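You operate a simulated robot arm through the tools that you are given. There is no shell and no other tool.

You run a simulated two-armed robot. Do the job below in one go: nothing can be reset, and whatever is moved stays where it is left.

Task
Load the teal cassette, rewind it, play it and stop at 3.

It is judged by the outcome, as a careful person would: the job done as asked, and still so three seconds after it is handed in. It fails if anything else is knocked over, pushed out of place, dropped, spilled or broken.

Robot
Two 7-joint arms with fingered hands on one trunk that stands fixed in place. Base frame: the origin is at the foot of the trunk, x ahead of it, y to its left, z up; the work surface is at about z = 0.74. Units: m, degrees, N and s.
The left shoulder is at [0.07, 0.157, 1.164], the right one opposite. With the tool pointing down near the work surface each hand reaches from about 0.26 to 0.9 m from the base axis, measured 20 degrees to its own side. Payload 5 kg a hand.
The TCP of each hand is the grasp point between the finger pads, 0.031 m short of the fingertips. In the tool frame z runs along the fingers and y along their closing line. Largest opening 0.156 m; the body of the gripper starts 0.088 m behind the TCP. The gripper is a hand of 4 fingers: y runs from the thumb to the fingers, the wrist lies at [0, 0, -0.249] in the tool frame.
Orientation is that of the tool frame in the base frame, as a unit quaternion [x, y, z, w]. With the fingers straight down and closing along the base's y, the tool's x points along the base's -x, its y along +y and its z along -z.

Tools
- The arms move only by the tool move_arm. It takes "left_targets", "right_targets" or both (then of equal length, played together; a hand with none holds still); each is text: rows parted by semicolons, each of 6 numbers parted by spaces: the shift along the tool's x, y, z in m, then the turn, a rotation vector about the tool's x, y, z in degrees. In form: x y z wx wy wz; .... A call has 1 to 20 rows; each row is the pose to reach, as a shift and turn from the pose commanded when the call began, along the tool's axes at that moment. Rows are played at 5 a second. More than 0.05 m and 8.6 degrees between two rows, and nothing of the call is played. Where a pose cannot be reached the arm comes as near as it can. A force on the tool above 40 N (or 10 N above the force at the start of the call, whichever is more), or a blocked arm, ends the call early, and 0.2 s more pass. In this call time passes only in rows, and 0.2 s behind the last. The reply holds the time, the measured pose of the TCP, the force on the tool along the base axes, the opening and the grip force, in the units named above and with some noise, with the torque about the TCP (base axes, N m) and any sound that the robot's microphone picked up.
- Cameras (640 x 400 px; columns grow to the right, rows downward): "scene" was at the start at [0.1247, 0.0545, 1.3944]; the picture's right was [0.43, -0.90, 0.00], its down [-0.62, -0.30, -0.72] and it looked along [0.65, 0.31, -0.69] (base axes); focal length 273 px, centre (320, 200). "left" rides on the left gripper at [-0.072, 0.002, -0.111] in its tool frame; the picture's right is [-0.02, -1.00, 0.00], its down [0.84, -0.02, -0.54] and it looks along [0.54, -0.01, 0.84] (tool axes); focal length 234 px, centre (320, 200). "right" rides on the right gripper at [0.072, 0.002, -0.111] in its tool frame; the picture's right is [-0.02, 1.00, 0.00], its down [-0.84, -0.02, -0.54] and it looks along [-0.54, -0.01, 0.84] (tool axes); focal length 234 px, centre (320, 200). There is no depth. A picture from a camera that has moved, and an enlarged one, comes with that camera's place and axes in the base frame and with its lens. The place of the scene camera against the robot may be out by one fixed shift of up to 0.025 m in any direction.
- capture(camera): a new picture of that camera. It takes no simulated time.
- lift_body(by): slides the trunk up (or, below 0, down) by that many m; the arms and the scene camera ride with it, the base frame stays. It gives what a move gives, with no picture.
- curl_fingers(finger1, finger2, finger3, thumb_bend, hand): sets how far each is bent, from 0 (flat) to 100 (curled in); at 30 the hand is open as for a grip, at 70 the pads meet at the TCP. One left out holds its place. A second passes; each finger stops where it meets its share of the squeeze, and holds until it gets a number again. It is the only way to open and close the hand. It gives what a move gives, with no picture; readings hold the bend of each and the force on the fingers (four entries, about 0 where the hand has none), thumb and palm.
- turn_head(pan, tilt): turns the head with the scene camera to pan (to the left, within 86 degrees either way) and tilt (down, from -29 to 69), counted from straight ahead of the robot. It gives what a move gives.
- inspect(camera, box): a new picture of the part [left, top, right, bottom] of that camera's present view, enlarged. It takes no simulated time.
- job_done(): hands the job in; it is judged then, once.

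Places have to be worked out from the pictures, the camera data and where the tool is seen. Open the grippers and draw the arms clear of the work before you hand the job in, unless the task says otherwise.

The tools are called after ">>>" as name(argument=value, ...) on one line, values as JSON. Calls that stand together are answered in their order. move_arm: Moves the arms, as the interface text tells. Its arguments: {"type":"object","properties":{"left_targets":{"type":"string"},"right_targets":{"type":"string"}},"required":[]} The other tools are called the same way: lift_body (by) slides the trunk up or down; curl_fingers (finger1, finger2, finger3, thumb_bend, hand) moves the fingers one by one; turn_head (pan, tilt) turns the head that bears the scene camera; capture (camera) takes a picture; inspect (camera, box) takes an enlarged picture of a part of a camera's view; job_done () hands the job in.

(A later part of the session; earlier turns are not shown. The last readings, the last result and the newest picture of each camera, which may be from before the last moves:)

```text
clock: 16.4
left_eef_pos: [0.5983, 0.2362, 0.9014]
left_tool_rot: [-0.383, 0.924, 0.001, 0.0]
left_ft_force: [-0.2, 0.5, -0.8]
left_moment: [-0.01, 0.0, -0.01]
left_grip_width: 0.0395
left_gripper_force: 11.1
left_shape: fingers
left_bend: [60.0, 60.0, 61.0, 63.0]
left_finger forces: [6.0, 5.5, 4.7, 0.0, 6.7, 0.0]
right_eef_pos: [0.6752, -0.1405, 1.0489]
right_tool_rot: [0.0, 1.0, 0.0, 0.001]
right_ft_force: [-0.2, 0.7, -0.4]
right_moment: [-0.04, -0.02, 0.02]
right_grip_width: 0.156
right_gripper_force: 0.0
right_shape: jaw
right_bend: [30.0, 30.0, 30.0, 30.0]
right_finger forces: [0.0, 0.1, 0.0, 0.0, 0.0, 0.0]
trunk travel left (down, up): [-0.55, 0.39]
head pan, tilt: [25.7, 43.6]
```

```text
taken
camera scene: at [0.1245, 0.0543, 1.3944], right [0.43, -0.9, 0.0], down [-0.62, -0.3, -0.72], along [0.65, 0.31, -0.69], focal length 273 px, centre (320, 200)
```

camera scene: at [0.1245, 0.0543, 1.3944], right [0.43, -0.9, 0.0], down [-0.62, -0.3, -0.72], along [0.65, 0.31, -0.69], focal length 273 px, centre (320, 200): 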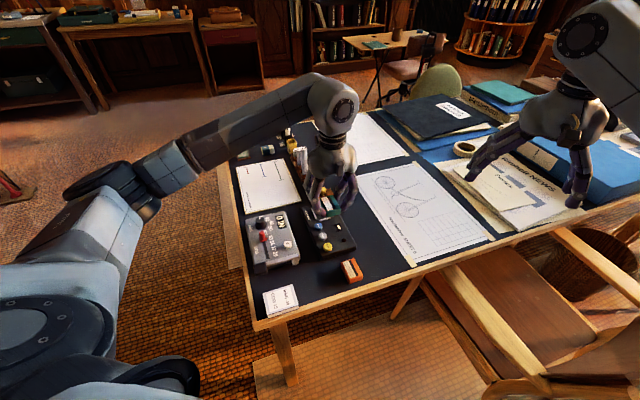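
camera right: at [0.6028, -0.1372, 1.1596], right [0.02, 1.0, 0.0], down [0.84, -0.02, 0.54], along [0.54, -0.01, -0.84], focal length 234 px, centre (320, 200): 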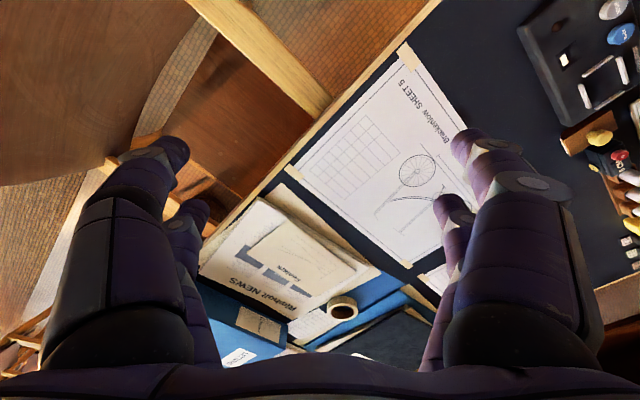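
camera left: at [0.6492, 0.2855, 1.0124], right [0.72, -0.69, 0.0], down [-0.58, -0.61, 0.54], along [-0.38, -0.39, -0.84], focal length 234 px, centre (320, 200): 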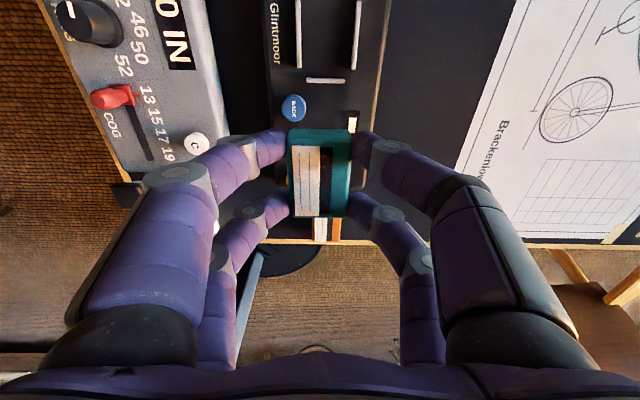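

The bay's side and lower ridges and BACK button show at the top of the wrist view. I'll zoom there to measure the bay.

>>> inspect(camera="left", box=[240, 0, 432, 120])

>>> inspect(camera="scene", box=[280, 150, 380, 270])

```text
3.33 times, centred on (336, 60) of left
camera zoom: at [0.6492, 0.2855, 1.0124], right [0.72, -0.69, 0.0], down [-0.58, -0.61, 0.54], along [-0.38, -0.39, -0.84], focal length 781 px, centre (267, 667)
```

zoom: 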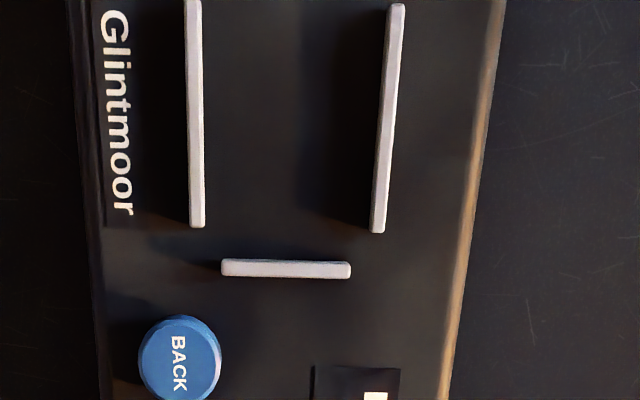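

```text
3.33 times, centred on (330, 210) of scene
camera zoom: at [0.1245, 0.0543, 1.3944], right [0.43, -0.9, 0.0], down [-0.62, -0.3, -0.72], along [0.65, 0.31, -0.69], focal length 910 px, centre (287, 167)
```

zoom: 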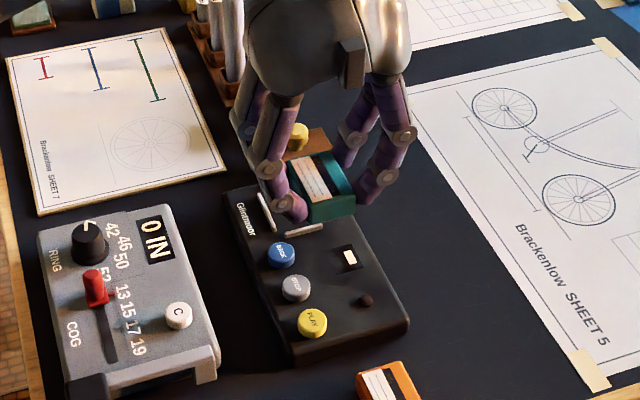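

The bay runs exactly parallel to the tool axes, with its centre about -0.08 in tool x and -0.003 in y. I'll rise 8 cm to see the entire bay and triangulate its height.

>>> move_arm(left_targets="0 0 -0.03 0 0 0; 0 0 -0.06 0 0 0; 0 0 -0.08 0 0 0; 0 0 -0.08 0 0 0; 0 0 -0.08 0 0 0")

>>> inspect(camera="left", box=[260, 0, 388, 80])

>>> inspect(camera="left", box=[240, 40, 400, 140])

```text
clock: 17.6
left_eef_pos: [0.5992, 0.2343, 0.9801]
left_tool_rot: [-0.383, 0.924, 0.0, 0.0]
left_ft_force: [0.0, 0.2, -0.1]
left_moment: [-0.02, 0.02, -0.01]
left_grip_width: 0.0394
left_gripper_force: 11.6
left_shape: fingers
left_bend: [60.0, 60.0, 61.0, 63.0]
left_finger forces: [6.1, 5.4, 4.6, 0.0, 6.8, 0.1]
right_eef_pos: [0.6757, -0.1397, 1.0484]
right_tool_rot: [-0.001, 1.0, 0.0, 0.0]
right_ft_force: [-0.3, -0.2, -0.2]
right_moment: [0.01, -0.02, -0.02]
right_grip_width: 0.1559
right_gripper_force: 0.0
right_shape: jaw
right_bend: [30.0, 30.0, 30.0, 30.0]
right_finger forces: [0.0, 0.1, 0.0, 0.0, 0.0, 0.0]
trunk travel left (down, up): [-0.55, 0.39]
head pan, tilt: [25.7, 43.6]
```

```text
5.00 times, centred on (324, 40) of left
camera zoom: at [0.6483, 0.2851, 1.092], right [0.72, -0.69, 0.0], down [-0.58, -0.61, 0.55], along [-0.38, -0.39, -0.84], focal length 1171 px, centre (300, 1000)
```

zoom: 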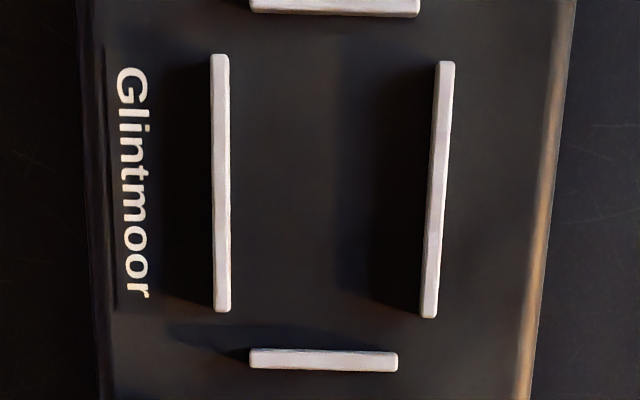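

```text
4.00 times, centred on (320, 90) of left
camera zoom: at [0.6483, 0.2851, 1.092], right [0.72, -0.69, 0.0], down [-0.58, -0.61, 0.55], along [-0.38, -0.39, -0.84], focal length 937 px, centre (320, 640)
```

zoom: 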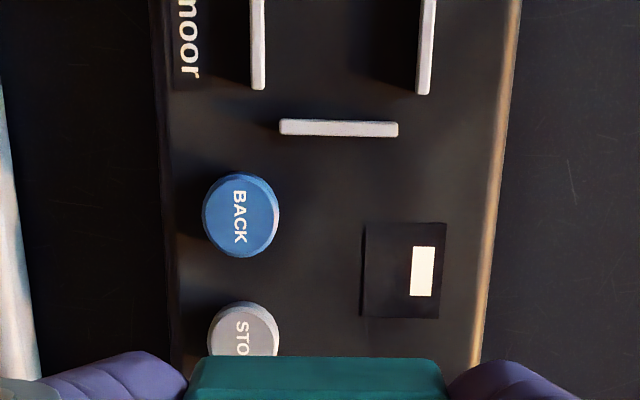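

Triangulating the two views: ridge tops z≈0.767, ridge interior about 0.062 × 0.045, bay centre at tool (-0.082, -0.0035) from the current TCP. I'll move the cassette over the bay and come down to z≈0.85 to verify.

>>> move_arm(left_targets="-0.04 -0.0025 0 0 0 0; -0.0824 -0.0053 0 0 0 0; -0.0824 -0.0053 0.04 0 0 0; -0.0824 -0.0053 0.08 0 0 0; -0.0824 -0.0053 0.115 0 0 0; -0.0824 -0.0053 0.13 0 0 0; -0.0824 -0.0053 0.13 0 0 0")

>>> capture(camera="left")

>>> inspect(camera="left", box=[220, 50, 420, 175])

>>> inspect(camera="scene", box=[290, 170, 370, 240])

```text
clock: 19.2
left_eef_pos: [0.6619, 0.2896, 0.8521]
left_tool_rot: [-0.383, 0.924, 0.0, 0.001]
left_ft_force: [0.0, 0.3, 0.2]
left_moment: [0.03, -0.02, 0.0]
left_grip_width: 0.039
left_gripper_force: 10.6
left_shape: fingers
left_bend: [60.0, 60.0, 61.0, 63.0]
left_finger forces: [6.0, 5.4, 4.7, 0.1, 6.7, 0.1]
right_eef_pos: [0.6758, -0.141, 1.0478]
right_tool_rot: [0.0, 1.0, 0.001, 0.0]
right_ft_force: [0.3, -0.3, -0.1]
right_moment: [0.01, 0.04, 0.0]
right_grip_width: 0.1559
right_gripper_force: 0.1
right_shape: jaw
right_bend: [30.0, 30.0, 30.0, 30.0]
right_finger forces: [0.1, 0.0, 0.1, 0.0, 0.0, 0.0]
trunk travel left (down, up): [-0.55, 0.39]
head pan, tilt: [25.7, 43.6]
```

```text
taken
camera left: at [0.7118, 0.3399, 0.9639], right [0.72, -0.69, 0.0], down [-0.58, -0.61, 0.54], along [-0.38, -0.39, -0.84], focal length 234 px, centre (320, 200)
```

left: 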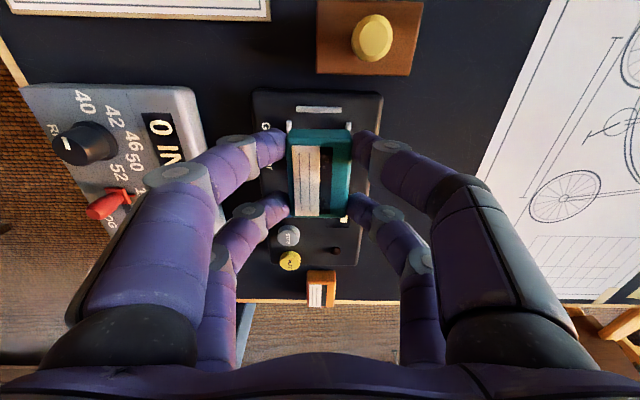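

```text
3.20 times, centred on (320, 112) of left
camera zoom: at [0.7118, 0.3399, 0.9639], right [0.72, -0.69, 0.0], down [-0.58, -0.61, 0.54], along [-0.38, -0.39, -0.84], focal length 749 px, centre (320, 480)
```

zoom: 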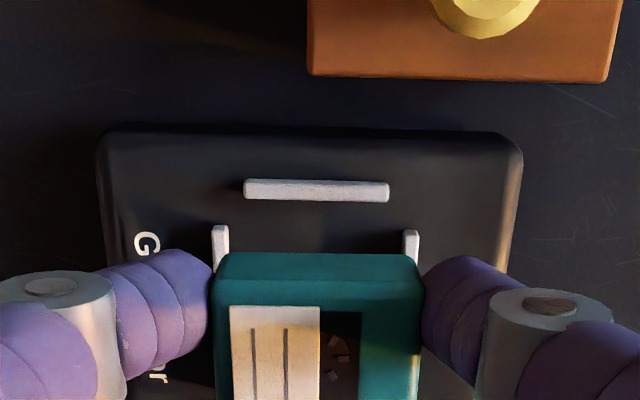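

```text
5.71 times, centred on (330, 205) of scene
camera zoom: at [0.1247, 0.0543, 1.3944], right [0.43, -0.9, 0.0], down [-0.62, -0.3, -0.72], along [0.65, 0.31, -0.69], focal length 1560 px, centre (263, 171)
```

zoom: 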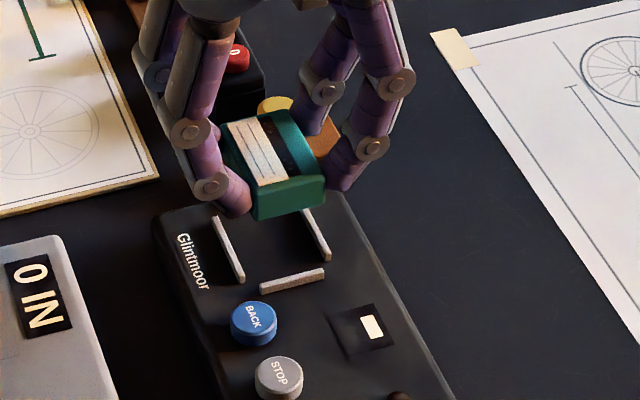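

The wrist view puts the bay centre within about 1 mm of the held cassette's centre. I'll descend to about z 0.82 and look again.

>>> move_arm(left_targets="0.0002 0.0006 0.01 0 0 0; 0.0002 0.0006 0.02 0 0 0; 0.0002 0.0006 0.028 0 0 0; 0.0002 0.0006 0.03 0 0 0; 0.0002 0.0006 0.03 0 0 0")

>>> inspect(camera="left", box=[220, 70, 420, 195])

>>> inspect(camera="scene", box=[295, 180, 359, 220])

```text
clock: 20.4
left_eef_pos: [0.6615, 0.2902, 0.8182]
left_tool_rot: [-0.383, 0.924, 0.0, -0.001]
left_ft_force: [0.3, 0.2, -1.6]
left_moment: [0.0, 0.02, 0.0]
left_grip_width: 0.039
left_gripper_force: 10.9
left_shape: fingers
left_bend: [60.0, 60.0, 61.0, 63.0]
left_finger forces: [5.8, 5.4, 4.7, 0.0, 6.6, 0.0]
right_eef_pos: [0.6757, -0.1394, 1.0493]
right_tool_rot: [0.0, 1.0, -0.001, 0.001]
right_ft_force: [-0.4, -0.8, -0.6]
right_moment: [0.01, -0.02, 0.02]
right_grip_width: 0.1558
right_gripper_force: 0.0
right_shape: jaw
right_bend: [30.0, 30.0, 30.0, 30.0]
right_finger forces: [0.0, 0.0, 0.1, 0.0, 0.0, 0.0]
trunk travel left (down, up): [-0.55, 0.39]
head pan, tilt: [25.7, 43.6]
```

```text
3.20 times, centred on (320, 132) of left
camera zoom: at [0.7107, 0.3412, 0.9314], right [0.72, -0.69, 0.0], down [-0.58, -0.61, 0.55], along [-0.38, -0.39, -0.84], focal length 749 px, centre (320, 416)
```

zoom: 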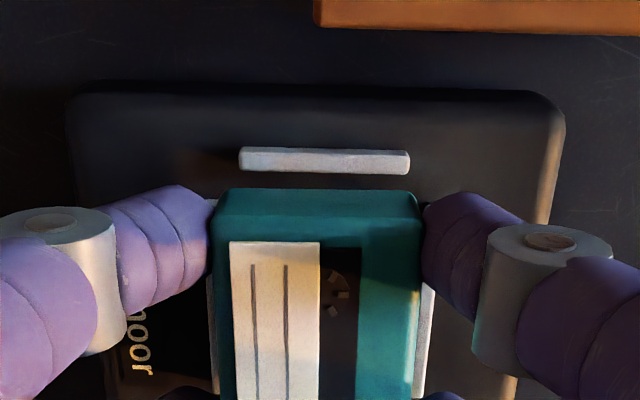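

```text
10.00 times, centred on (327, 200) of scene
camera zoom: at [0.1248, 0.0543, 1.3944], right [0.43, -0.9, 0.0], down [-0.62, -0.3, -0.72], along [0.65, 0.31, -0.69], focal length 2730 px, centre (250, 200)
```

zoom: 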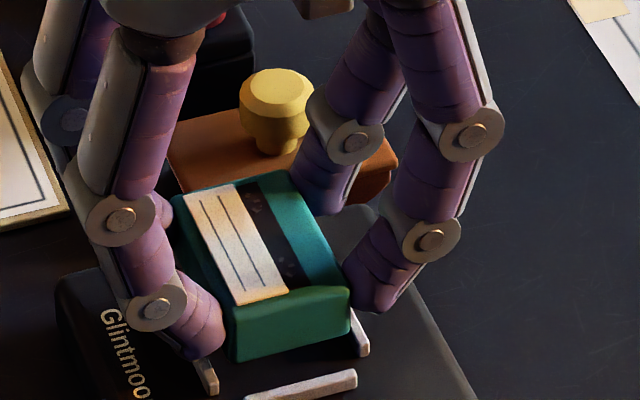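

Alignment is within about 1 mm; I'll correct slightly (-0.001 y, +0.0008 x) and lower 7 mm in small rows, watching the force.

>>> move_arm(left_targets="0.0008 -0.001 0.002 0 0 0; 0.0008 -0.001 0.004 0 0 0; 0.0008 -0.001 0.007 0 0 0; 0.0008 -0.001 0.007 0 0 0")

>>> inspect(camera="scene", box=[295, 180, 359, 220])

>>> inspect(camera="left", box=[220, 70, 420, 195])

```text
clock: 21.4
left_eef_pos: [0.6619, 0.2897, 0.8128]
left_tool_rot: [-0.383, 0.924, 0.0, 0.0]
left_ft_force: [0.9, -0.6, -1.1]
left_moment: [-0.01, -0.03, 0.01]
left_grip_width: 0.0394
left_gripper_force: 11.2
left_shape: fingers
left_bend: [60.0, 60.0, 61.0, 63.0]
left_finger forces: [5.8, 5.5, 4.7, 0.1, 6.6, 0.0]
right_eef_pos: [0.6756, -0.1401, 1.0493]
right_tool_rot: [0.0, 1.0, 0.0, 0.0]
right_ft_force: [-0.6, 0.5, 0.0]
right_moment: [0.0, -0.02, -0.02]
right_grip_width: 0.1559
right_gripper_force: 0.2
right_shape: jaw
right_bend: [30.0, 30.0, 30.0, 30.0]
right_finger forces: [0.1, 0.1, 0.0, 0.1, 0.1, 0.1]
trunk travel left (down, up): [-0.55, 0.39]
head pan, tilt: [25.7, 43.6]
```

```text
10.00 times, centred on (327, 200) of scene
camera zoom: at [0.1248, 0.0543, 1.3944], right [0.43, -0.9, 0.0], down [-0.62, -0.3, -0.72], along [0.65, 0.31, -0.69], focal length 2730 px, centre (250, 200)
```

zoom: 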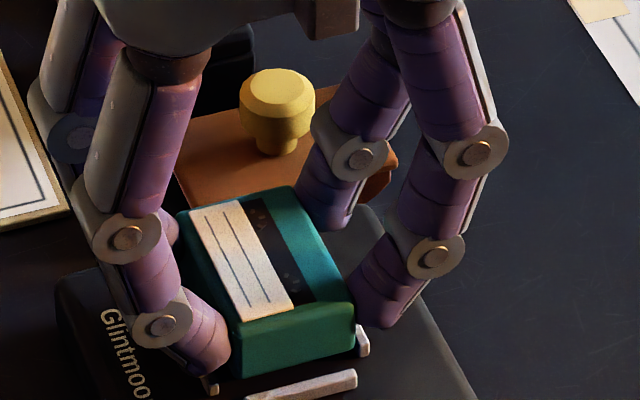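

```text
3.20 times, centred on (320, 132) of left
camera zoom: at [0.7109, 0.3397, 0.9248], right [0.72, -0.69, 0.0], down [-0.58, -0.61, 0.54], along [-0.38, -0.39, -0.84], focal length 749 px, centre (320, 416)
```

zoom: 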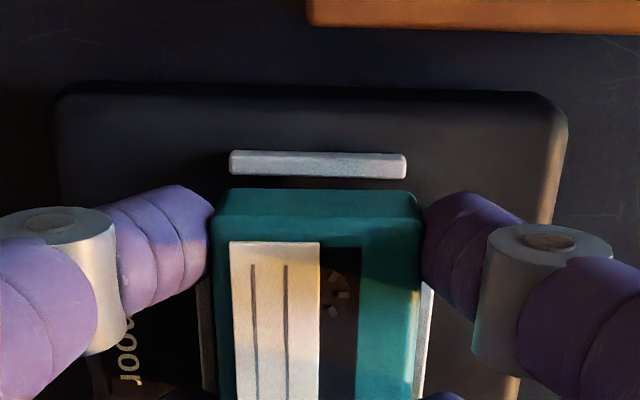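

The cassette is now centred on the ridge in view and has no contact yet. I'll lower a further 4 mm.

>>> move_arm(left_targets="0 0 0.002 0 0 0; 0 0 0.004 0 0 0; 0 0 0.004 0 0 0")

>>> inspect(camera="scene", box=[295, 185, 359, 225])

```text
clock: 22.2
left_eef_pos: [0.6615, 0.288, 0.808]
left_tool_rot: [-0.383, 0.924, -0.001, 0.0]
left_ft_force: [-1.3, -0.2, -0.4]
left_moment: [0.01, 0.0, -0.01]
left_grip_width: 0.0391
left_gripper_force: 11.3
left_shape: fingers
left_bend: [60.0, 60.0, 61.0, 63.0]
left_finger forces: [5.9, 5.4, 4.7, 0.1, 6.6, 0.0]
right_eef_pos: [0.6762, -0.1395, 1.0485]
right_tool_rot: [0.0, 1.0, 0.001, -0.001]
right_ft_force: [-0.4, 0.2, 0.0]
right_moment: [0.0, 0.02, 0.0]
right_grip_width: 0.1559
right_gripper_force: 0.1
right_shape: jaw
right_bend: [30.0, 30.0, 30.0, 30.0]
right_finger forces: [0.1, 0.0, 0.0, 0.0, 0.0, 0.0]
trunk travel left (down, up): [-0.55, 0.39]
head pan, tilt: [25.7, 43.6]
```

```text
10.00 times, centred on (327, 205) of scene
camera zoom: at [0.1248, 0.0543, 1.3944], right [0.43, -0.9, 0.0], down [-0.62, -0.3, -0.72], along [0.65, 0.31, -0.69], focal length 2730 px, centre (250, 150)
```

zoom: 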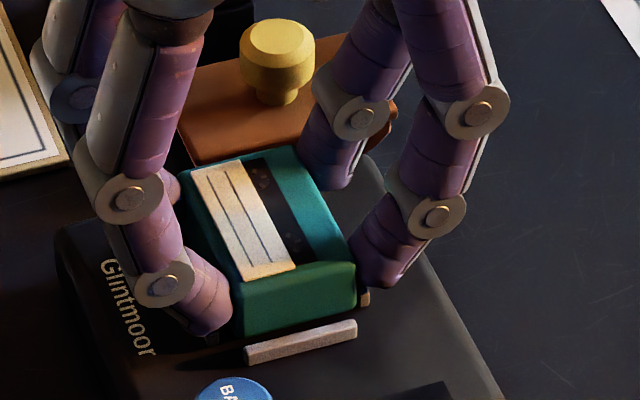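

Still free. I'll lower by 2 mm steps until a contact force appears.

>>> move_arm(left_targets="0 0 0.001 0 0 0; 0 0 0.002 0 0 0; 0 0 0.002 0 0 0")

>>> inspect(camera="scene", box=[295, 185, 359, 225])

```text
clock: 23.0
left_eef_pos: [0.6611, 0.2881, 0.8068]
left_tool_rot: [-0.383, 0.924, 0.0, 0.0]
left_ft_force: [-0.9, -0.9, -0.3]
left_moment: [0.01, 0.03, -0.03]
left_grip_width: 0.0394
left_gripper_force: 12.4
left_shape: fingers
left_bend: [60.0, 60.0, 61.0, 63.0]
left_finger forces: [6.1, 6.0, 4.6, 0.1, 6.6, 0.0]
right_eef_pos: [0.6757, -0.1387, 1.0482]
right_tool_rot: [0.0, 1.0, 0.0, 0.0]
right_ft_force: [0.7, -1.5, 0.3]
right_moment: [0.0, -0.03, 0.01]
right_grip_width: 0.156
right_gripper_force: 0.0
right_shape: jaw
right_bend: [30.0, 30.0, 30.0, 30.0]
right_finger forces: [0.1, 0.0, 0.0, 0.1, 0.0, 0.0]
trunk travel left (down, up): [-0.55, 0.39]
head pan, tilt: [25.7, 43.6]
```

```text
10.00 times, centred on (327, 205) of scene
camera zoom: at [0.1248, 0.0544, 1.3944], right [0.43, -0.9, 0.0], down [-0.62, -0.3, -0.72], along [0.65, 0.31, -0.69], focal length 2730 px, centre (250, 150)
```

zoom: 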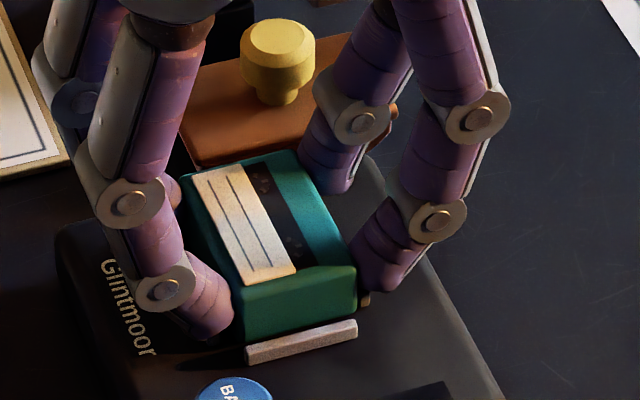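

Finger forces rose a touch, hinting at first contact around z 0.807. One more small step down.

>>> move_arm(left_targets="0 0 0.001 0 0 0; 0 0 0.002 0 0 0; 0 0 0.002 0 0 0")

>>> inspect(camera="scene", box=[295, 185, 359, 225])

>>> inspect(camera="left", box=[220, 90, 420, 215])

```text
clock: 23.8
left_eef_pos: [0.66, 0.2883, 0.8052]
left_tool_rot: [-0.383, 0.924, -0.001, 0.0]
left_ft_force: [-1.2, 1.3, 7.2]
left_moment: [0.16, 0.15, 0.0]
left_grip_width: 0.0391
left_gripper_force: 15.7
left_shape: fingers
left_bend: [60.0, 60.0, 61.0, 63.0]
left_finger forces: [9.6, 9.7, 5.0, 0.0, 7.1, 0.0]
right_eef_pos: [0.6741, -0.1398, 1.0488]
right_tool_rot: [0.001, 1.0, 0.0, 0.0]
right_ft_force: [0.3, -0.1, 0.8]
right_moment: [-0.01, 0.02, 0.02]
right_grip_width: 0.1559
right_gripper_force: 0.1
right_shape: jaw
right_bend: [30.0, 30.0, 30.0, 30.0]
right_finger forces: [0.0, 0.0, 0.0, 0.1, 0.0, 0.1]
trunk travel left (down, up): [-0.55, 0.39]
head pan, tilt: [25.7, 43.6]
```

```text
10.00 times, centred on (327, 205) of scene
camera zoom: at [0.1239, 0.054, 1.3946], right [0.43, -0.9, 0.0], down [-0.62, -0.3, -0.72], along [0.65, 0.31, -0.69], focal length 2730 px, centre (250, 150)
```

zoom: 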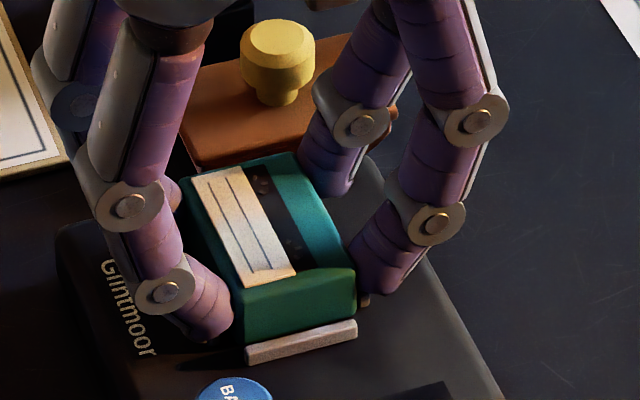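

```text
3.20 times, centred on (320, 152) of left
camera zoom: at [0.7109, 0.3391, 0.9181], right [0.72, -0.69, 0.0], down [-0.58, -0.61, 0.54], along [-0.37, -0.39, -0.84], focal length 749 px, centre (320, 352)
```

zoom: 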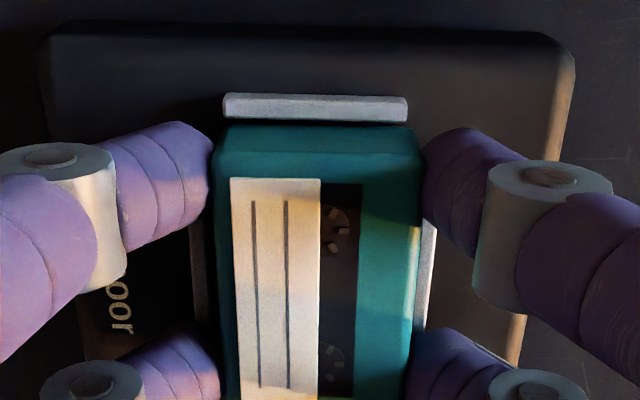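

Fingers 1 and 2 now carry about +4 N each: their tips rest on the left ridge with the cassette between the ridges, only a few mm above the floor. I'll ease up 1.5 mm to unload the ridge, then open the digits a little to let it settle.

>>> move_arm(left_targets="0 0 -0.001 0 0 0; 0 0 -0.0015 0 0 0")

>>> curl_fingers(hand="left", finger1=57, finger2=57, finger3=58, thumb_bend=59)

>>> inspect(camera="scene", box=[295, 185, 359, 225])

>>> inspect(camera="left", box=[220, 90, 420, 215])

```text
clock: 24.4
left_eef_pos: [0.6616, 0.2884, 0.8055]
left_tool_rot: [-0.383, 0.924, -0.001, -0.001]
left_ft_force: [-0.3, 1.0, 0.3]
left_moment: [0.02, 0.0, 0.01]
left_grip_width: 0.0391
left_gripper_force: 13.4
left_shape: fingers
left_bend: [60.0, 60.0, 61.0, 63.0]
left_finger forces: [7.5, 6.3, 5.2, 0.1, 7.2, 0.0]
right_eef_pos: [0.6762, -0.1404, 1.0487]
right_tool_rot: [0.0, 1.0, 0.0, 0.0]
right_ft_force: [-0.1, 0.4, -0.4]
right_moment: [-0.04, 0.01, -0.01]
right_grip_width: 0.1559
right_gripper_force: 0.2
right_shape: jaw
right_bend: [30.0, 30.0, 30.0, 30.0]
right_finger forces: [0.1, 0.0, 0.1, 0.1, 0.1, 0.0]
trunk travel left (down, up): [-0.55, 0.39]
head pan, tilt: [25.7, 43.6]
```

```text
clock: 25.4
left_eef_pos: [0.6613, 0.2886, 0.8076]
left_tool_rot: [-0.382, 0.924, 0.0, 0.001]
left_ft_force: [-0.3, 0.1, 1.1]
left_moment: [-0.04, -0.02, 0.01]
left_grip_width: 0.0506
left_gripper_force: 0.0
left_shape: fingers
left_bend: [56.0, 56.0, 57.0, 59.0]
left_finger forces: [0.1, 0.1, 0.1, 0.1, 0.0, 0.0]
right_eef_pos: [0.6748, -0.1398, 1.0478]
right_tool_rot: [0.0, 1.0, 0.0, 0.0]
right_ft_force: [-0.1, -0.2, -0.6]
right_moment: [0.0, 0.01, -0.02]
right_grip_width: 0.1557
right_gripper_force: 0.1
right_shape: jaw
right_bend: [30.0, 30.0, 30.0, 30.0]
right_finger forces: [0.0, 0.1, 0.0, 0.0, 0.0, 0.0]
trunk travel left (down, up): [-0.55, 0.39]
head pan, tilt: [25.7, 43.6]
```

```text
10.00 times, centred on (327, 205) of scene
camera zoom: at [0.1247, 0.0543, 1.3944], right [0.43, -0.9, 0.0], down [-0.62, -0.3, -0.72], along [0.65, 0.31, -0.69], focal length 2730 px, centre (250, 150)
```

zoom: 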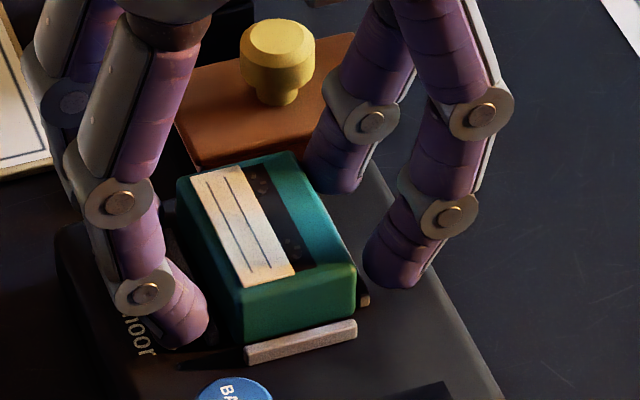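

```text
3.20 times, centred on (320, 152) of left
camera zoom: at [0.7112, 0.3398, 0.9186], right [0.72, -0.69, 0.0], down [-0.58, -0.61, 0.54], along [-0.38, -0.39, -0.84], focal length 749 px, centre (320, 352)
```

zoom: 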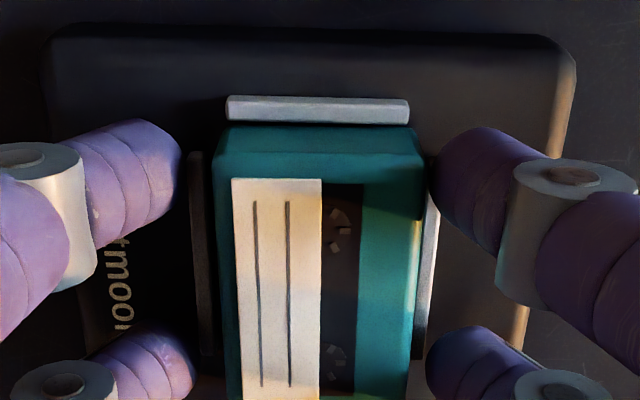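

The cassette is released and sits inside the ridges. I'll open the thumb side a little more, then lift straight up.

>>> curl_fingers(hand="left", finger1=56, finger2=56, finger3=56, thumb_bend=56)

>>> move_arm(left_targets="0 0 -0.01 0 0 0; 0 0 -0.03 0 0 0; 0 0 -0.06 0 0 0; 0 0 -0.09 0 0 0; 0.03 0 -0.11 0 0 0; 0.07 0 -0.12 0 0 0; 0.07 0 -0.12 0 0 0")

>>> capture(camera="left")

>>> inspect(camera="scene", box=[280, 180, 376, 270])

```text
clock: 26.4
left_eef_pos: [0.6613, 0.2904, 0.8066]
left_tool_rot: [-0.383, 0.924, 0.001, 0.001]
left_ft_force: [-0.4, 0.3, -0.1]
left_moment: [-0.01, 0.0, 0.01]
left_grip_width: 0.0564
left_gripper_force: 0.1
left_shape: fingers
left_bend: [56.0, 56.0, 56.0, 56.0]
left_finger forces: [0.1, 0.0, 0.0, 0.0, 0.0, 0.0]
right_eef_pos: [0.6755, -0.1385, 1.0491]
right_tool_rot: [-0.001, 1.0, 0.0, 0.0]
right_ft_force: [-0.7, 0.7, 0.1]
right_moment: [-0.03, 0.01, -0.06]
right_grip_width: 0.1559
right_gripper_force: 0.1
right_shape: jaw
right_bend: [30.0, 30.0, 30.0, 30.0]
right_finger forces: [0.0, 0.0, 0.1, 0.1, 0.0, 0.0]
trunk travel left (down, up): [-0.55, 0.39]
head pan, tilt: [25.7, 43.6]
```

```text
clock: 28.0
left_eef_pos: [0.6121, 0.2386, 0.9273]
left_tool_rot: [-0.383, 0.924, 0.0, -0.001]
left_ft_force: [-0.2, 0.3, -0.1]
left_moment: [-0.01, 0.0, 0.0]
left_grip_width: 0.0566
left_gripper_force: 0.1
left_shape: fingers
left_bend: [56.0, 56.0, 56.0, 56.0]
left_finger forces: [0.1, 0.1, 0.0, 0.1, 0.0, 0.0]
right_eef_pos: [0.6763, -0.1388, 1.0481]
right_tool_rot: [0.0, 1.0, 0.0, 0.0]
right_ft_force: [1.5, 0.5, -0.6]
right_moment: [-0.01, 0.05, -0.04]
right_grip_width: 0.1559
right_gripper_force: 0.0
right_shape: jaw
right_bend: [30.0, 30.0, 30.0, 30.0]
right_finger forces: [0.0, 0.0, 0.1, 0.0, 0.1, 0.0]
trunk travel left (down, up): [-0.55, 0.39]
head pan, tilt: [25.7, 43.6]
```

```text
taken
camera left: at [0.662, 0.2899, 1.0399], right [0.72, -0.69, 0.0], down [-0.58, -0.61, 0.55], along [-0.38, -0.4, -0.84], focal length 234 px, centre (320, 200)
```

left: 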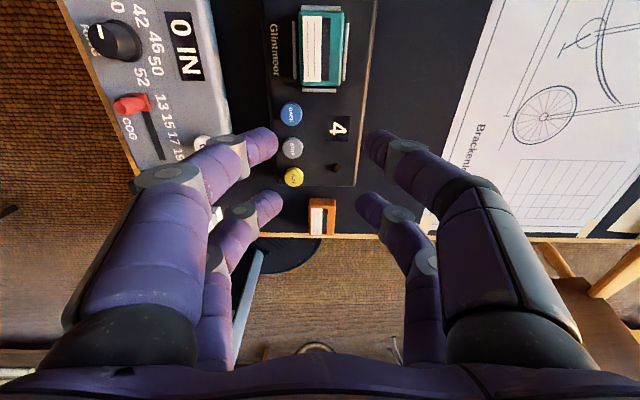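

```text
4.44 times, centred on (328, 225) of scene
camera zoom: at [0.1253, 0.0548, 1.3943], right [0.43, -0.9, 0.0], down [-0.62, -0.3, -0.72], along [0.65, 0.31, -0.69], focal length 1213 px, centre (284, 89)
```

zoom: 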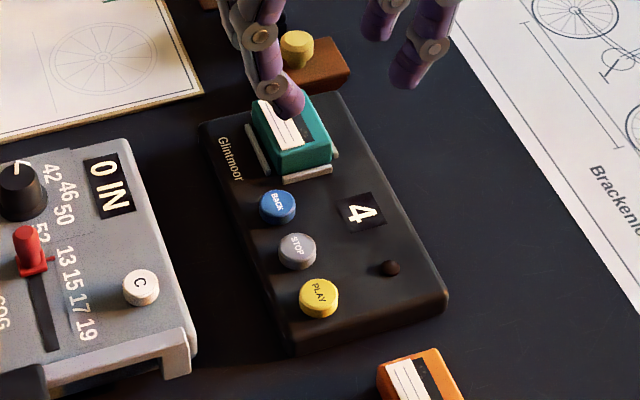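

The deck recognised the cassette: the counter changed from a blank bar to "4". I'll zoom in to check seating and button positions.

>>> inspect(camera="left", box=[260, 0, 388, 80])

>>> inspect(camera="left", box=[260, 90, 388, 200])

```text
5.00 times, centred on (324, 40) of left
camera zoom: at [0.662, 0.2899, 1.0399], right [0.72, -0.69, 0.0], down [-0.58, -0.61, 0.55], along [-0.38, -0.4, -0.84], focal length 1171 px, centre (300, 1000)
```

zoom: 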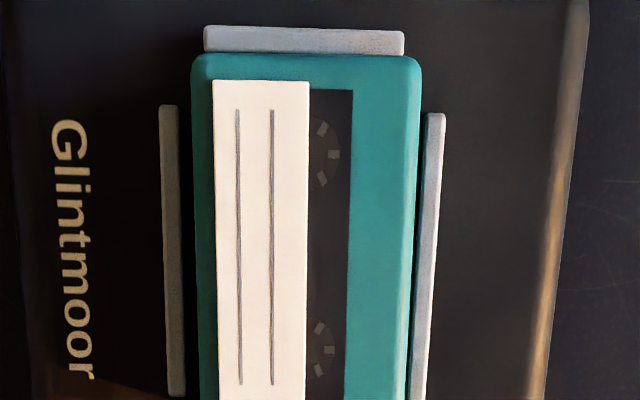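

```text
3.64 times, centred on (324, 145) of left
camera zoom: at [0.662, 0.2899, 1.0399], right [0.72, -0.69, 0.0], down [-0.58, -0.61, 0.55], along [-0.38, -0.4, -0.84], focal length 852 px, centre (306, 400)
```

zoom: 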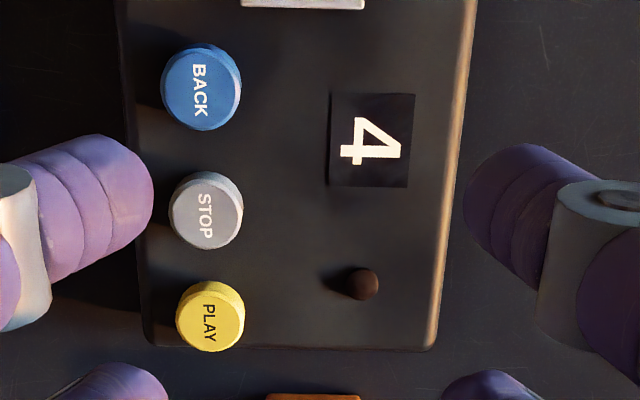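

The counter reads 4, the cassette is seated between all four ridges, and BACK/STOP/PLAY lie in a line along tool x at y≈+0.033 from the TCP. I'll form a pressing hand: finger1 down, finger2 curled away, finger3 and thumb splayed open.

>>> curl_fingers(hand="left", finger1=50, finger2=100, finger3=30, thumb_bend=30)

>>> capture(camera="left")

>>> inspect(camera="scene", box=[260, 100, 420, 200])

```text
clock: 29.0
left_eef_pos: [0.6126, 0.2393, 0.9278]
left_tool_rot: [-0.382, 0.924, 0.001, 0.0]
left_ft_force: [0.2, 1.0, -0.2]
left_moment: [0.02, -0.01, 0.04]
left_grip_width: 0.1198
left_gripper_force: 0.1
left_shape: fingers
left_bend: [50.0, 100.0, 30.0, 30.0]
left_finger forces: [0.1, 0.0, 0.0, 0.0, 0.0, 0.0]
right_eef_pos: [0.675, -0.1386, 1.0482]
right_tool_rot: [0.0, 1.0, 0.001, -0.001]
right_ft_force: [0.2, -0.4, 0.0]
right_moment: [-0.04, -0.01, -0.02]
right_grip_width: 0.156
right_gripper_force: 0.0
right_shape: jaw
right_bend: [30.0, 30.0, 30.0, 30.0]
right_finger forces: [0.0, 0.1, 0.0, 0.0, 0.0, 0.0]
trunk travel left (down, up): [-0.55, 0.39]
head pan, tilt: [25.7, 43.6]
```

```text
taken
camera left: at [0.662, 0.2896, 1.0401], right [0.72, -0.69, 0.0], down [-0.58, -0.61, 0.54], along [-0.38, -0.39, -0.84], focal length 234 px, centre (320, 200)
```

left: 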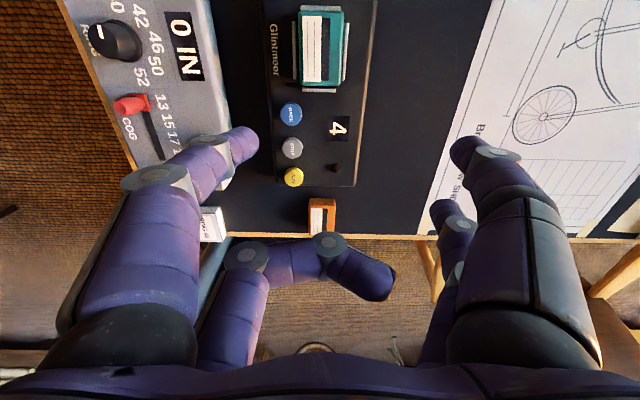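

```text
4.00 times, centred on (340, 150) of scene
camera zoom: at [0.1248, 0.0543, 1.3944], right [0.43, -0.9, 0.0], down [-0.62, -0.3, -0.72], along [0.65, 0.31, -0.69], focal length 1092 px, centre (240, 400)
```

zoom: 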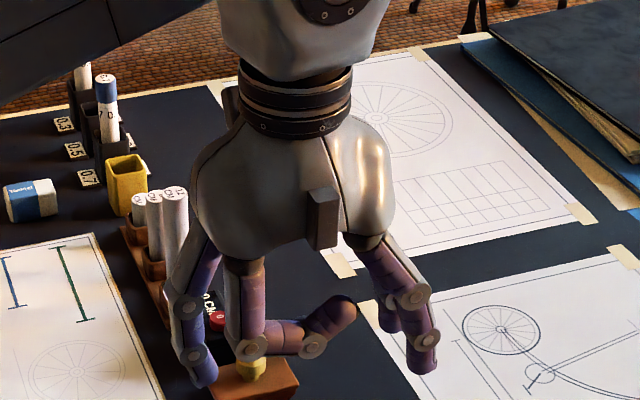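

Finger1's tip sits near tool (-0.0235, +0.047), reaching about 0.036 below the TCP, well beyond the others. I'll move it above BACK and come down to z≈0.84 to check alignment.

>>> move_arm(left_targets="0.0105 -0.0136 0 0 0 0; 0.0105 -0.0136 0.03 0 0 0; 0.0105 -0.0136 0.06 0 0 0; 0.0105 -0.0136 0.085 0 0 0; 0.0105 -0.0136 0.085 0 0 0")

>>> capture(camera="left")

>>> inspect(camera="left", box=[200, 80, 400, 205])

>>> inspect(camera="scene", box=[270, 180, 382, 250])

```text
clock: 30.2
left_eef_pos: [0.6136, 0.2223, 0.8408]
left_tool_rot: [-0.382, 0.924, 0.001, 0.0]
left_ft_force: [0.8, 0.7, -0.4]
left_moment: [-0.04, 0.01, 0.02]
left_grip_width: 0.1203
left_gripper_force: 0.1
left_shape: fingers
left_bend: [50.0, 100.0, 30.0, 30.0]
left_finger forces: [0.0, 0.0, 0.0, 0.0, 0.1, 0.0]
right_eef_pos: [0.6754, -0.1392, 1.0492]
right_tool_rot: [0.0, 1.0, 0.0, 0.0]
right_ft_force: [-0.1, 1.1, 0.5]
right_moment: [-0.02, 0.04, -0.02]
right_grip_width: 0.1558
right_gripper_force: 0.1
right_shape: jaw
right_bend: [30.0, 30.0, 30.0, 30.0]
right_finger forces: [0.0, 0.0, 0.1, 0.0, 0.1, 0.1]
trunk travel left (down, up): [-0.55, 0.39]
head pan, tilt: [25.7, 43.6]
```

```text
taken
camera left: at [0.6637, 0.2727, 0.9538], right [0.72, -0.69, 0.0], down [-0.58, -0.61, 0.54], along [-0.38, -0.39, -0.84], focal length 234 px, centre (320, 200)
```

left: 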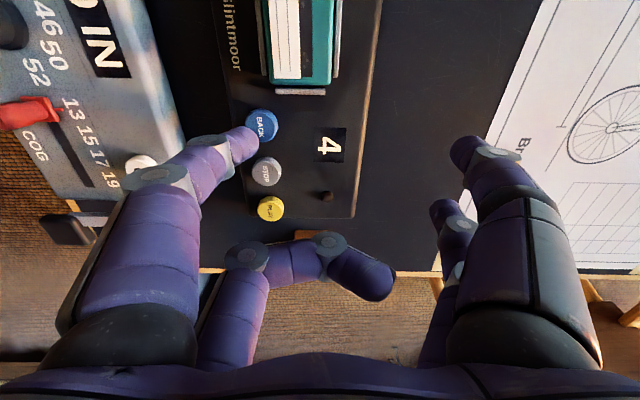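

```text
3.20 times, centred on (300, 142) of left
camera zoom: at [0.6637, 0.2727, 0.9538], right [0.72, -0.69, 0.0], down [-0.58, -0.61, 0.54], along [-0.38, -0.39, -0.84], focal length 749 px, centre (384, 384)
```

zoom: 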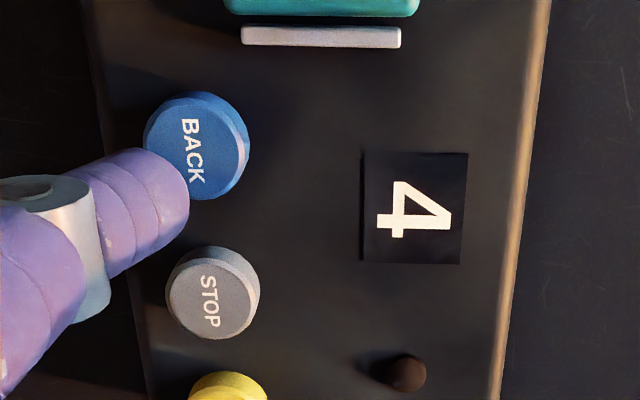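

```text
5.71 times, centred on (326, 215) of scene
camera zoom: at [0.1245, 0.0543, 1.3945], right [0.43, -0.9, 0.0], down [-0.62, -0.3, -0.72], along [0.65, 0.31, -0.69], focal length 1560 px, centre (286, 114)
```

zoom: 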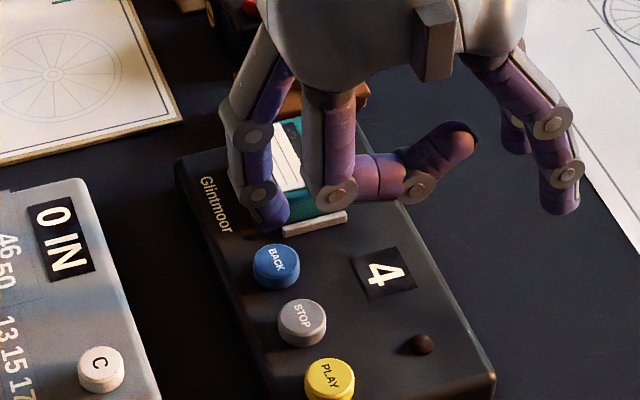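

Finger1's tip lines up with BACK within a couple of mm and the counter shows 4. I'll lower to just above the button, in small steps, listening for a click.

>>> move_arm(left_targets="0 0 0.01 0 0 0; 0 0 0.02 0 0 0; 0 0 0.024 0 0 0; 0 0 0.024 0 0 0")

>>> inspect(camera="left", box=[200, 80, 400, 205])

>>> inspect(camera="scene", box=[290, 195, 354, 235])

```text
clock: 31.2
left_eef_pos: [0.614, 0.2207, 0.8183]
left_tool_rot: [-0.383, 0.924, -0.001, -0.001]
left_ft_force: [0.5, 0.3, 0.2]
left_moment: [0.0, 0.02, -0.04]
left_grip_width: 0.1204
left_gripper_force: 0.1
left_shape: fingers
left_bend: [50.0, 100.0, 30.0, 30.0]
left_finger forces: [0.0, 0.0, 0.1, 0.1, 0.0, 0.0]
right_eef_pos: [0.6752, -0.1408, 1.0486]
right_tool_rot: [0.001, 1.0, 0.0, 0.0]
right_ft_force: [-0.4, -0.8, -0.4]
right_moment: [0.0, 0.0, 0.02]
right_grip_width: 0.1556
right_gripper_force: 0.0
right_shape: jaw
right_bend: [30.0, 30.0, 30.0, 30.0]
right_finger forces: [0.1, 0.0, 0.1, 0.0, 0.0, 0.0]
trunk travel left (down, up): [-0.55, 0.39]
head pan, tilt: [25.7, 43.6]
```

```text
3.20 times, centred on (300, 142) of left
camera zoom: at [0.6636, 0.2718, 0.9299], right [0.72, -0.69, 0.0], down [-0.58, -0.61, 0.55], along [-0.38, -0.39, -0.84], focal length 749 px, centre (384, 384)
```

zoom: 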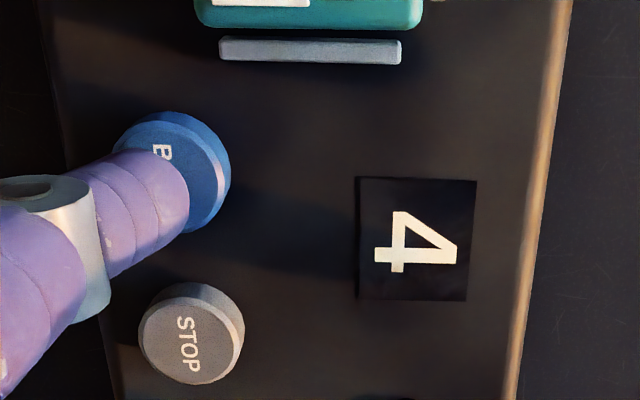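

```text
10.00 times, centred on (322, 215) of scene
camera zoom: at [0.1247, 0.0542, 1.3944], right [0.43, -0.9, 0.0], down [-0.62, -0.3, -0.72], along [0.65, 0.31, -0.69], focal length 2730 px, centre (300, 50)
```

zoom: 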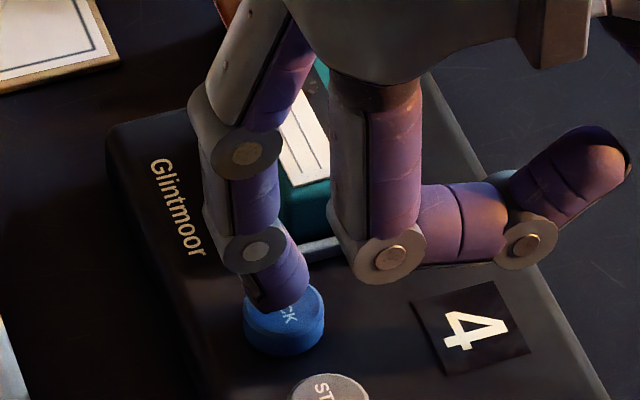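

The tip is right over BACK. I'll press down in small rows.

>>> move_arm(left_targets="0 0 0.003 0 0 0; 0 0 0.006 0 0 0; 0 0 0.008 0 0 0; 0 0 0.008 0 0 0")

>>> inspect(camera="left", box=[200, 80, 400, 205])

>>> inspect(camera="scene", box=[290, 195, 354, 235])

```text
clock: 32.2
left_eef_pos: [0.615, 0.223, 0.8105]
left_tool_rot: [-0.383, 0.924, 0.0, 0.0]
left_ft_force: [-0.7, -0.2, 5.1]
left_moment: [0.26, 0.13, -0.02]
left_grip_width: 0.1203
left_gripper_force: 2.5
left_shape: fingers
left_bend: [50.0, 100.0, 30.0, 30.0]
left_finger forces: [5.0, 0.0, 0.1, 0.0, 0.1, 0.0]
right_eef_pos: [0.6743, -0.1408, 1.0493]
right_tool_rot: [0.0, 1.0, -0.001, 0.0]
right_ft_force: [-0.2, 0.1, -0.4]
right_moment: [0.03, -0.01, 0.03]
right_grip_width: 0.1558
right_gripper_force: 0.1
right_shape: jaw
right_bend: [30.0, 30.0, 30.0, 30.0]
right_finger forces: [0.0, 0.0, 0.0, 0.1, 0.0, 0.1]
trunk travel left (down, up): [-0.55, 0.39]
head pan, tilt: [25.7, 43.6]
heard: click
```

```text
3.20 times, centred on (300, 142) of left
camera zoom: at [0.6638, 0.2726, 0.9228], right [0.72, -0.69, 0.0], down [-0.58, -0.61, 0.54], along [-0.37, -0.39, -0.84], focal length 749 px, centre (384, 384)
```

zoom: 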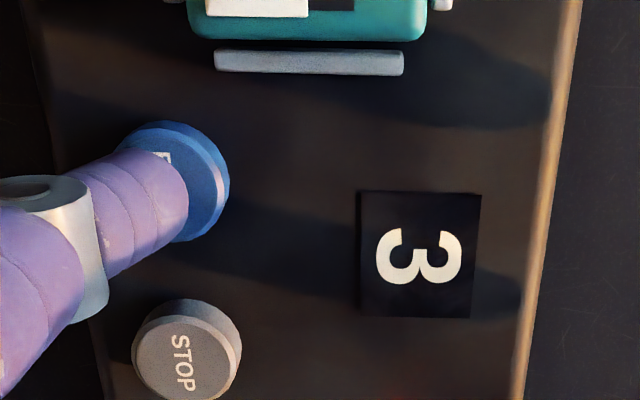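

```text
10.00 times, centred on (322, 215) of scene
camera zoom: at [0.1242, 0.054, 1.3945], right [0.43, -0.9, 0.0], down [-0.62, -0.3, -0.72], along [0.65, 0.31, -0.69], focal length 2730 px, centre (300, 50)
```

zoom: 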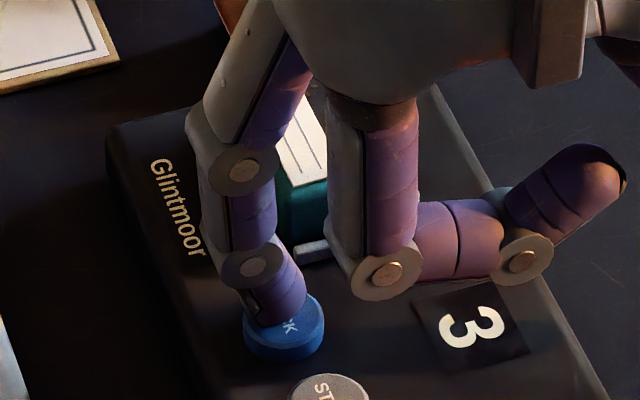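

A click, and the counter dropped from 4 to 3, so the rewind began. I'll release the button and watch the counter.

>>> move_arm(left_targets="0 0 -0.006 0 0 0; 0 0 -0.014 0 0 0; 0 0 -0.014 0 0 0")

>>> inspect(camera="left", box=[200, 80, 400, 205])

```text
clock: 33.0
left_eef_pos: [0.6138, 0.2221, 0.8233]
left_tool_rot: [-0.382, 0.924, 0.0, 0.001]
left_ft_force: [0.2, 0.1, -0.5]
left_moment: [-0.04, 0.02, -0.01]
left_grip_width: 0.1205
left_gripper_force: 0.0
left_shape: fingers
left_bend: [50.0, 100.0, 30.0, 30.0]
left_finger forces: [0.0, 0.1, 0.1, 0.0, 0.1, 0.1]
right_eef_pos: [0.6749, -0.1398, 1.0489]
right_tool_rot: [0.0, 1.0, 0.0, 0.001]
right_ft_force: [0.3, 0.2, 0.0]
right_moment: [0.02, 0.02, 0.01]
right_grip_width: 0.156
right_gripper_force: 0.0
right_shape: jaw
right_bend: [30.0, 30.0, 30.0, 30.0]
right_finger forces: [0.1, 0.0, 0.1, 0.0, 0.1, 0.1]
trunk travel left (down, up): [-0.55, 0.39]
head pan, tilt: [25.7, 43.6]
```

```text
3.20 times, centred on (300, 142) of left
camera zoom: at [0.664, 0.2732, 0.9355], right [0.72, -0.69, 0.0], down [-0.58, -0.61, 0.54], along [-0.38, -0.39, -0.84], focal length 749 px, centre (384, 384)
```

zoom: 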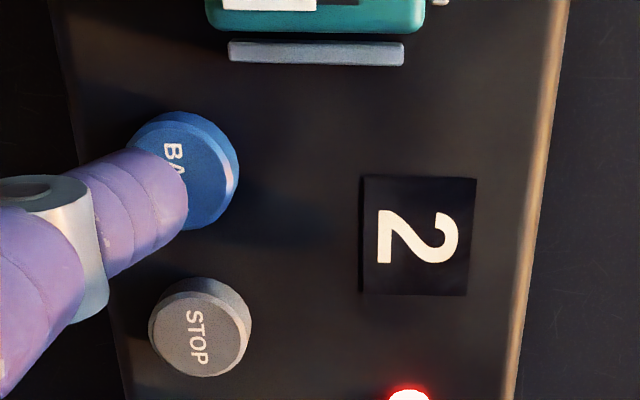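

The counter reads 2 and the lamp is lit red: it keeps rewinding on its own. I'll rise and move the finger toward PLAY while it runs.

>>> move_arm(left_targets="0 0 -0.014 0 0 0; 0.038 0 -0.016 0 0 0; 0.0762 -0.0005 -0.016 0 0 0; 0.0762 -0.0005 -0.016 0 0 0")

>>> capture(camera="left")

>>> inspect(camera="scene", box=[280, 190, 376, 270])

```text
clock: 34.0
left_eef_pos: [0.561, 0.168, 0.8406]
left_tool_rot: [-0.383, 0.924, 0.0, 0.0]
left_ft_force: [0.1, 0.9, -0.3]
left_moment: [-0.03, 0.02, -0.02]
left_grip_width: 0.1205
left_gripper_force: 0.0
left_shape: fingers
left_bend: [50.0, 100.0, 30.0, 30.0]
left_finger forces: [0.1, 0.1, 0.1, 0.1, 0.1, 0.0]
right_eef_pos: [0.6754, -0.1393, 1.0481]
right_tool_rot: [0.0, 1.0, 0.0, 0.0]
right_ft_force: [0.7, 0.3, 0.9]
right_moment: [0.0, -0.04, -0.02]
right_grip_width: 0.1559
right_gripper_force: 0.0
right_shape: jaw
right_bend: [30.0, 30.0, 30.0, 30.0]
right_finger forces: [0.1, 0.0, 0.0, 0.0, 0.0, 0.0]
trunk travel left (down, up): [-0.55, 0.39]
head pan, tilt: [25.7, 43.6]
```

```text
taken
camera left: at [0.6107, 0.2187, 0.9529], right [0.72, -0.69, 0.0], down [-0.58, -0.61, 0.55], along [-0.38, -0.39, -0.84], focal length 234 px, centre (320, 200)
```

left: 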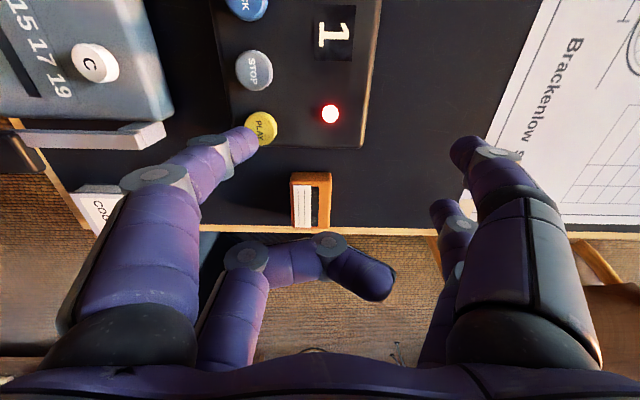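

```text
5.00 times, centred on (328, 230) of scene
camera zoom: at [0.125, 0.0548, 1.3944], right [0.43, -0.9, 0.0], down [-0.62, -0.3, -0.72], along [0.65, 0.31, -0.69], focal length 1365 px, centre (280, 50)
```

zoom: 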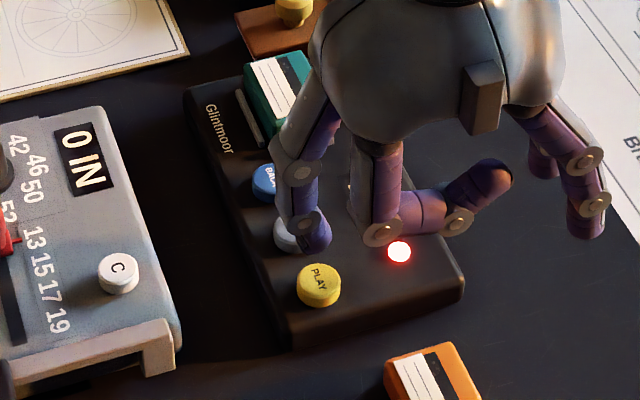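

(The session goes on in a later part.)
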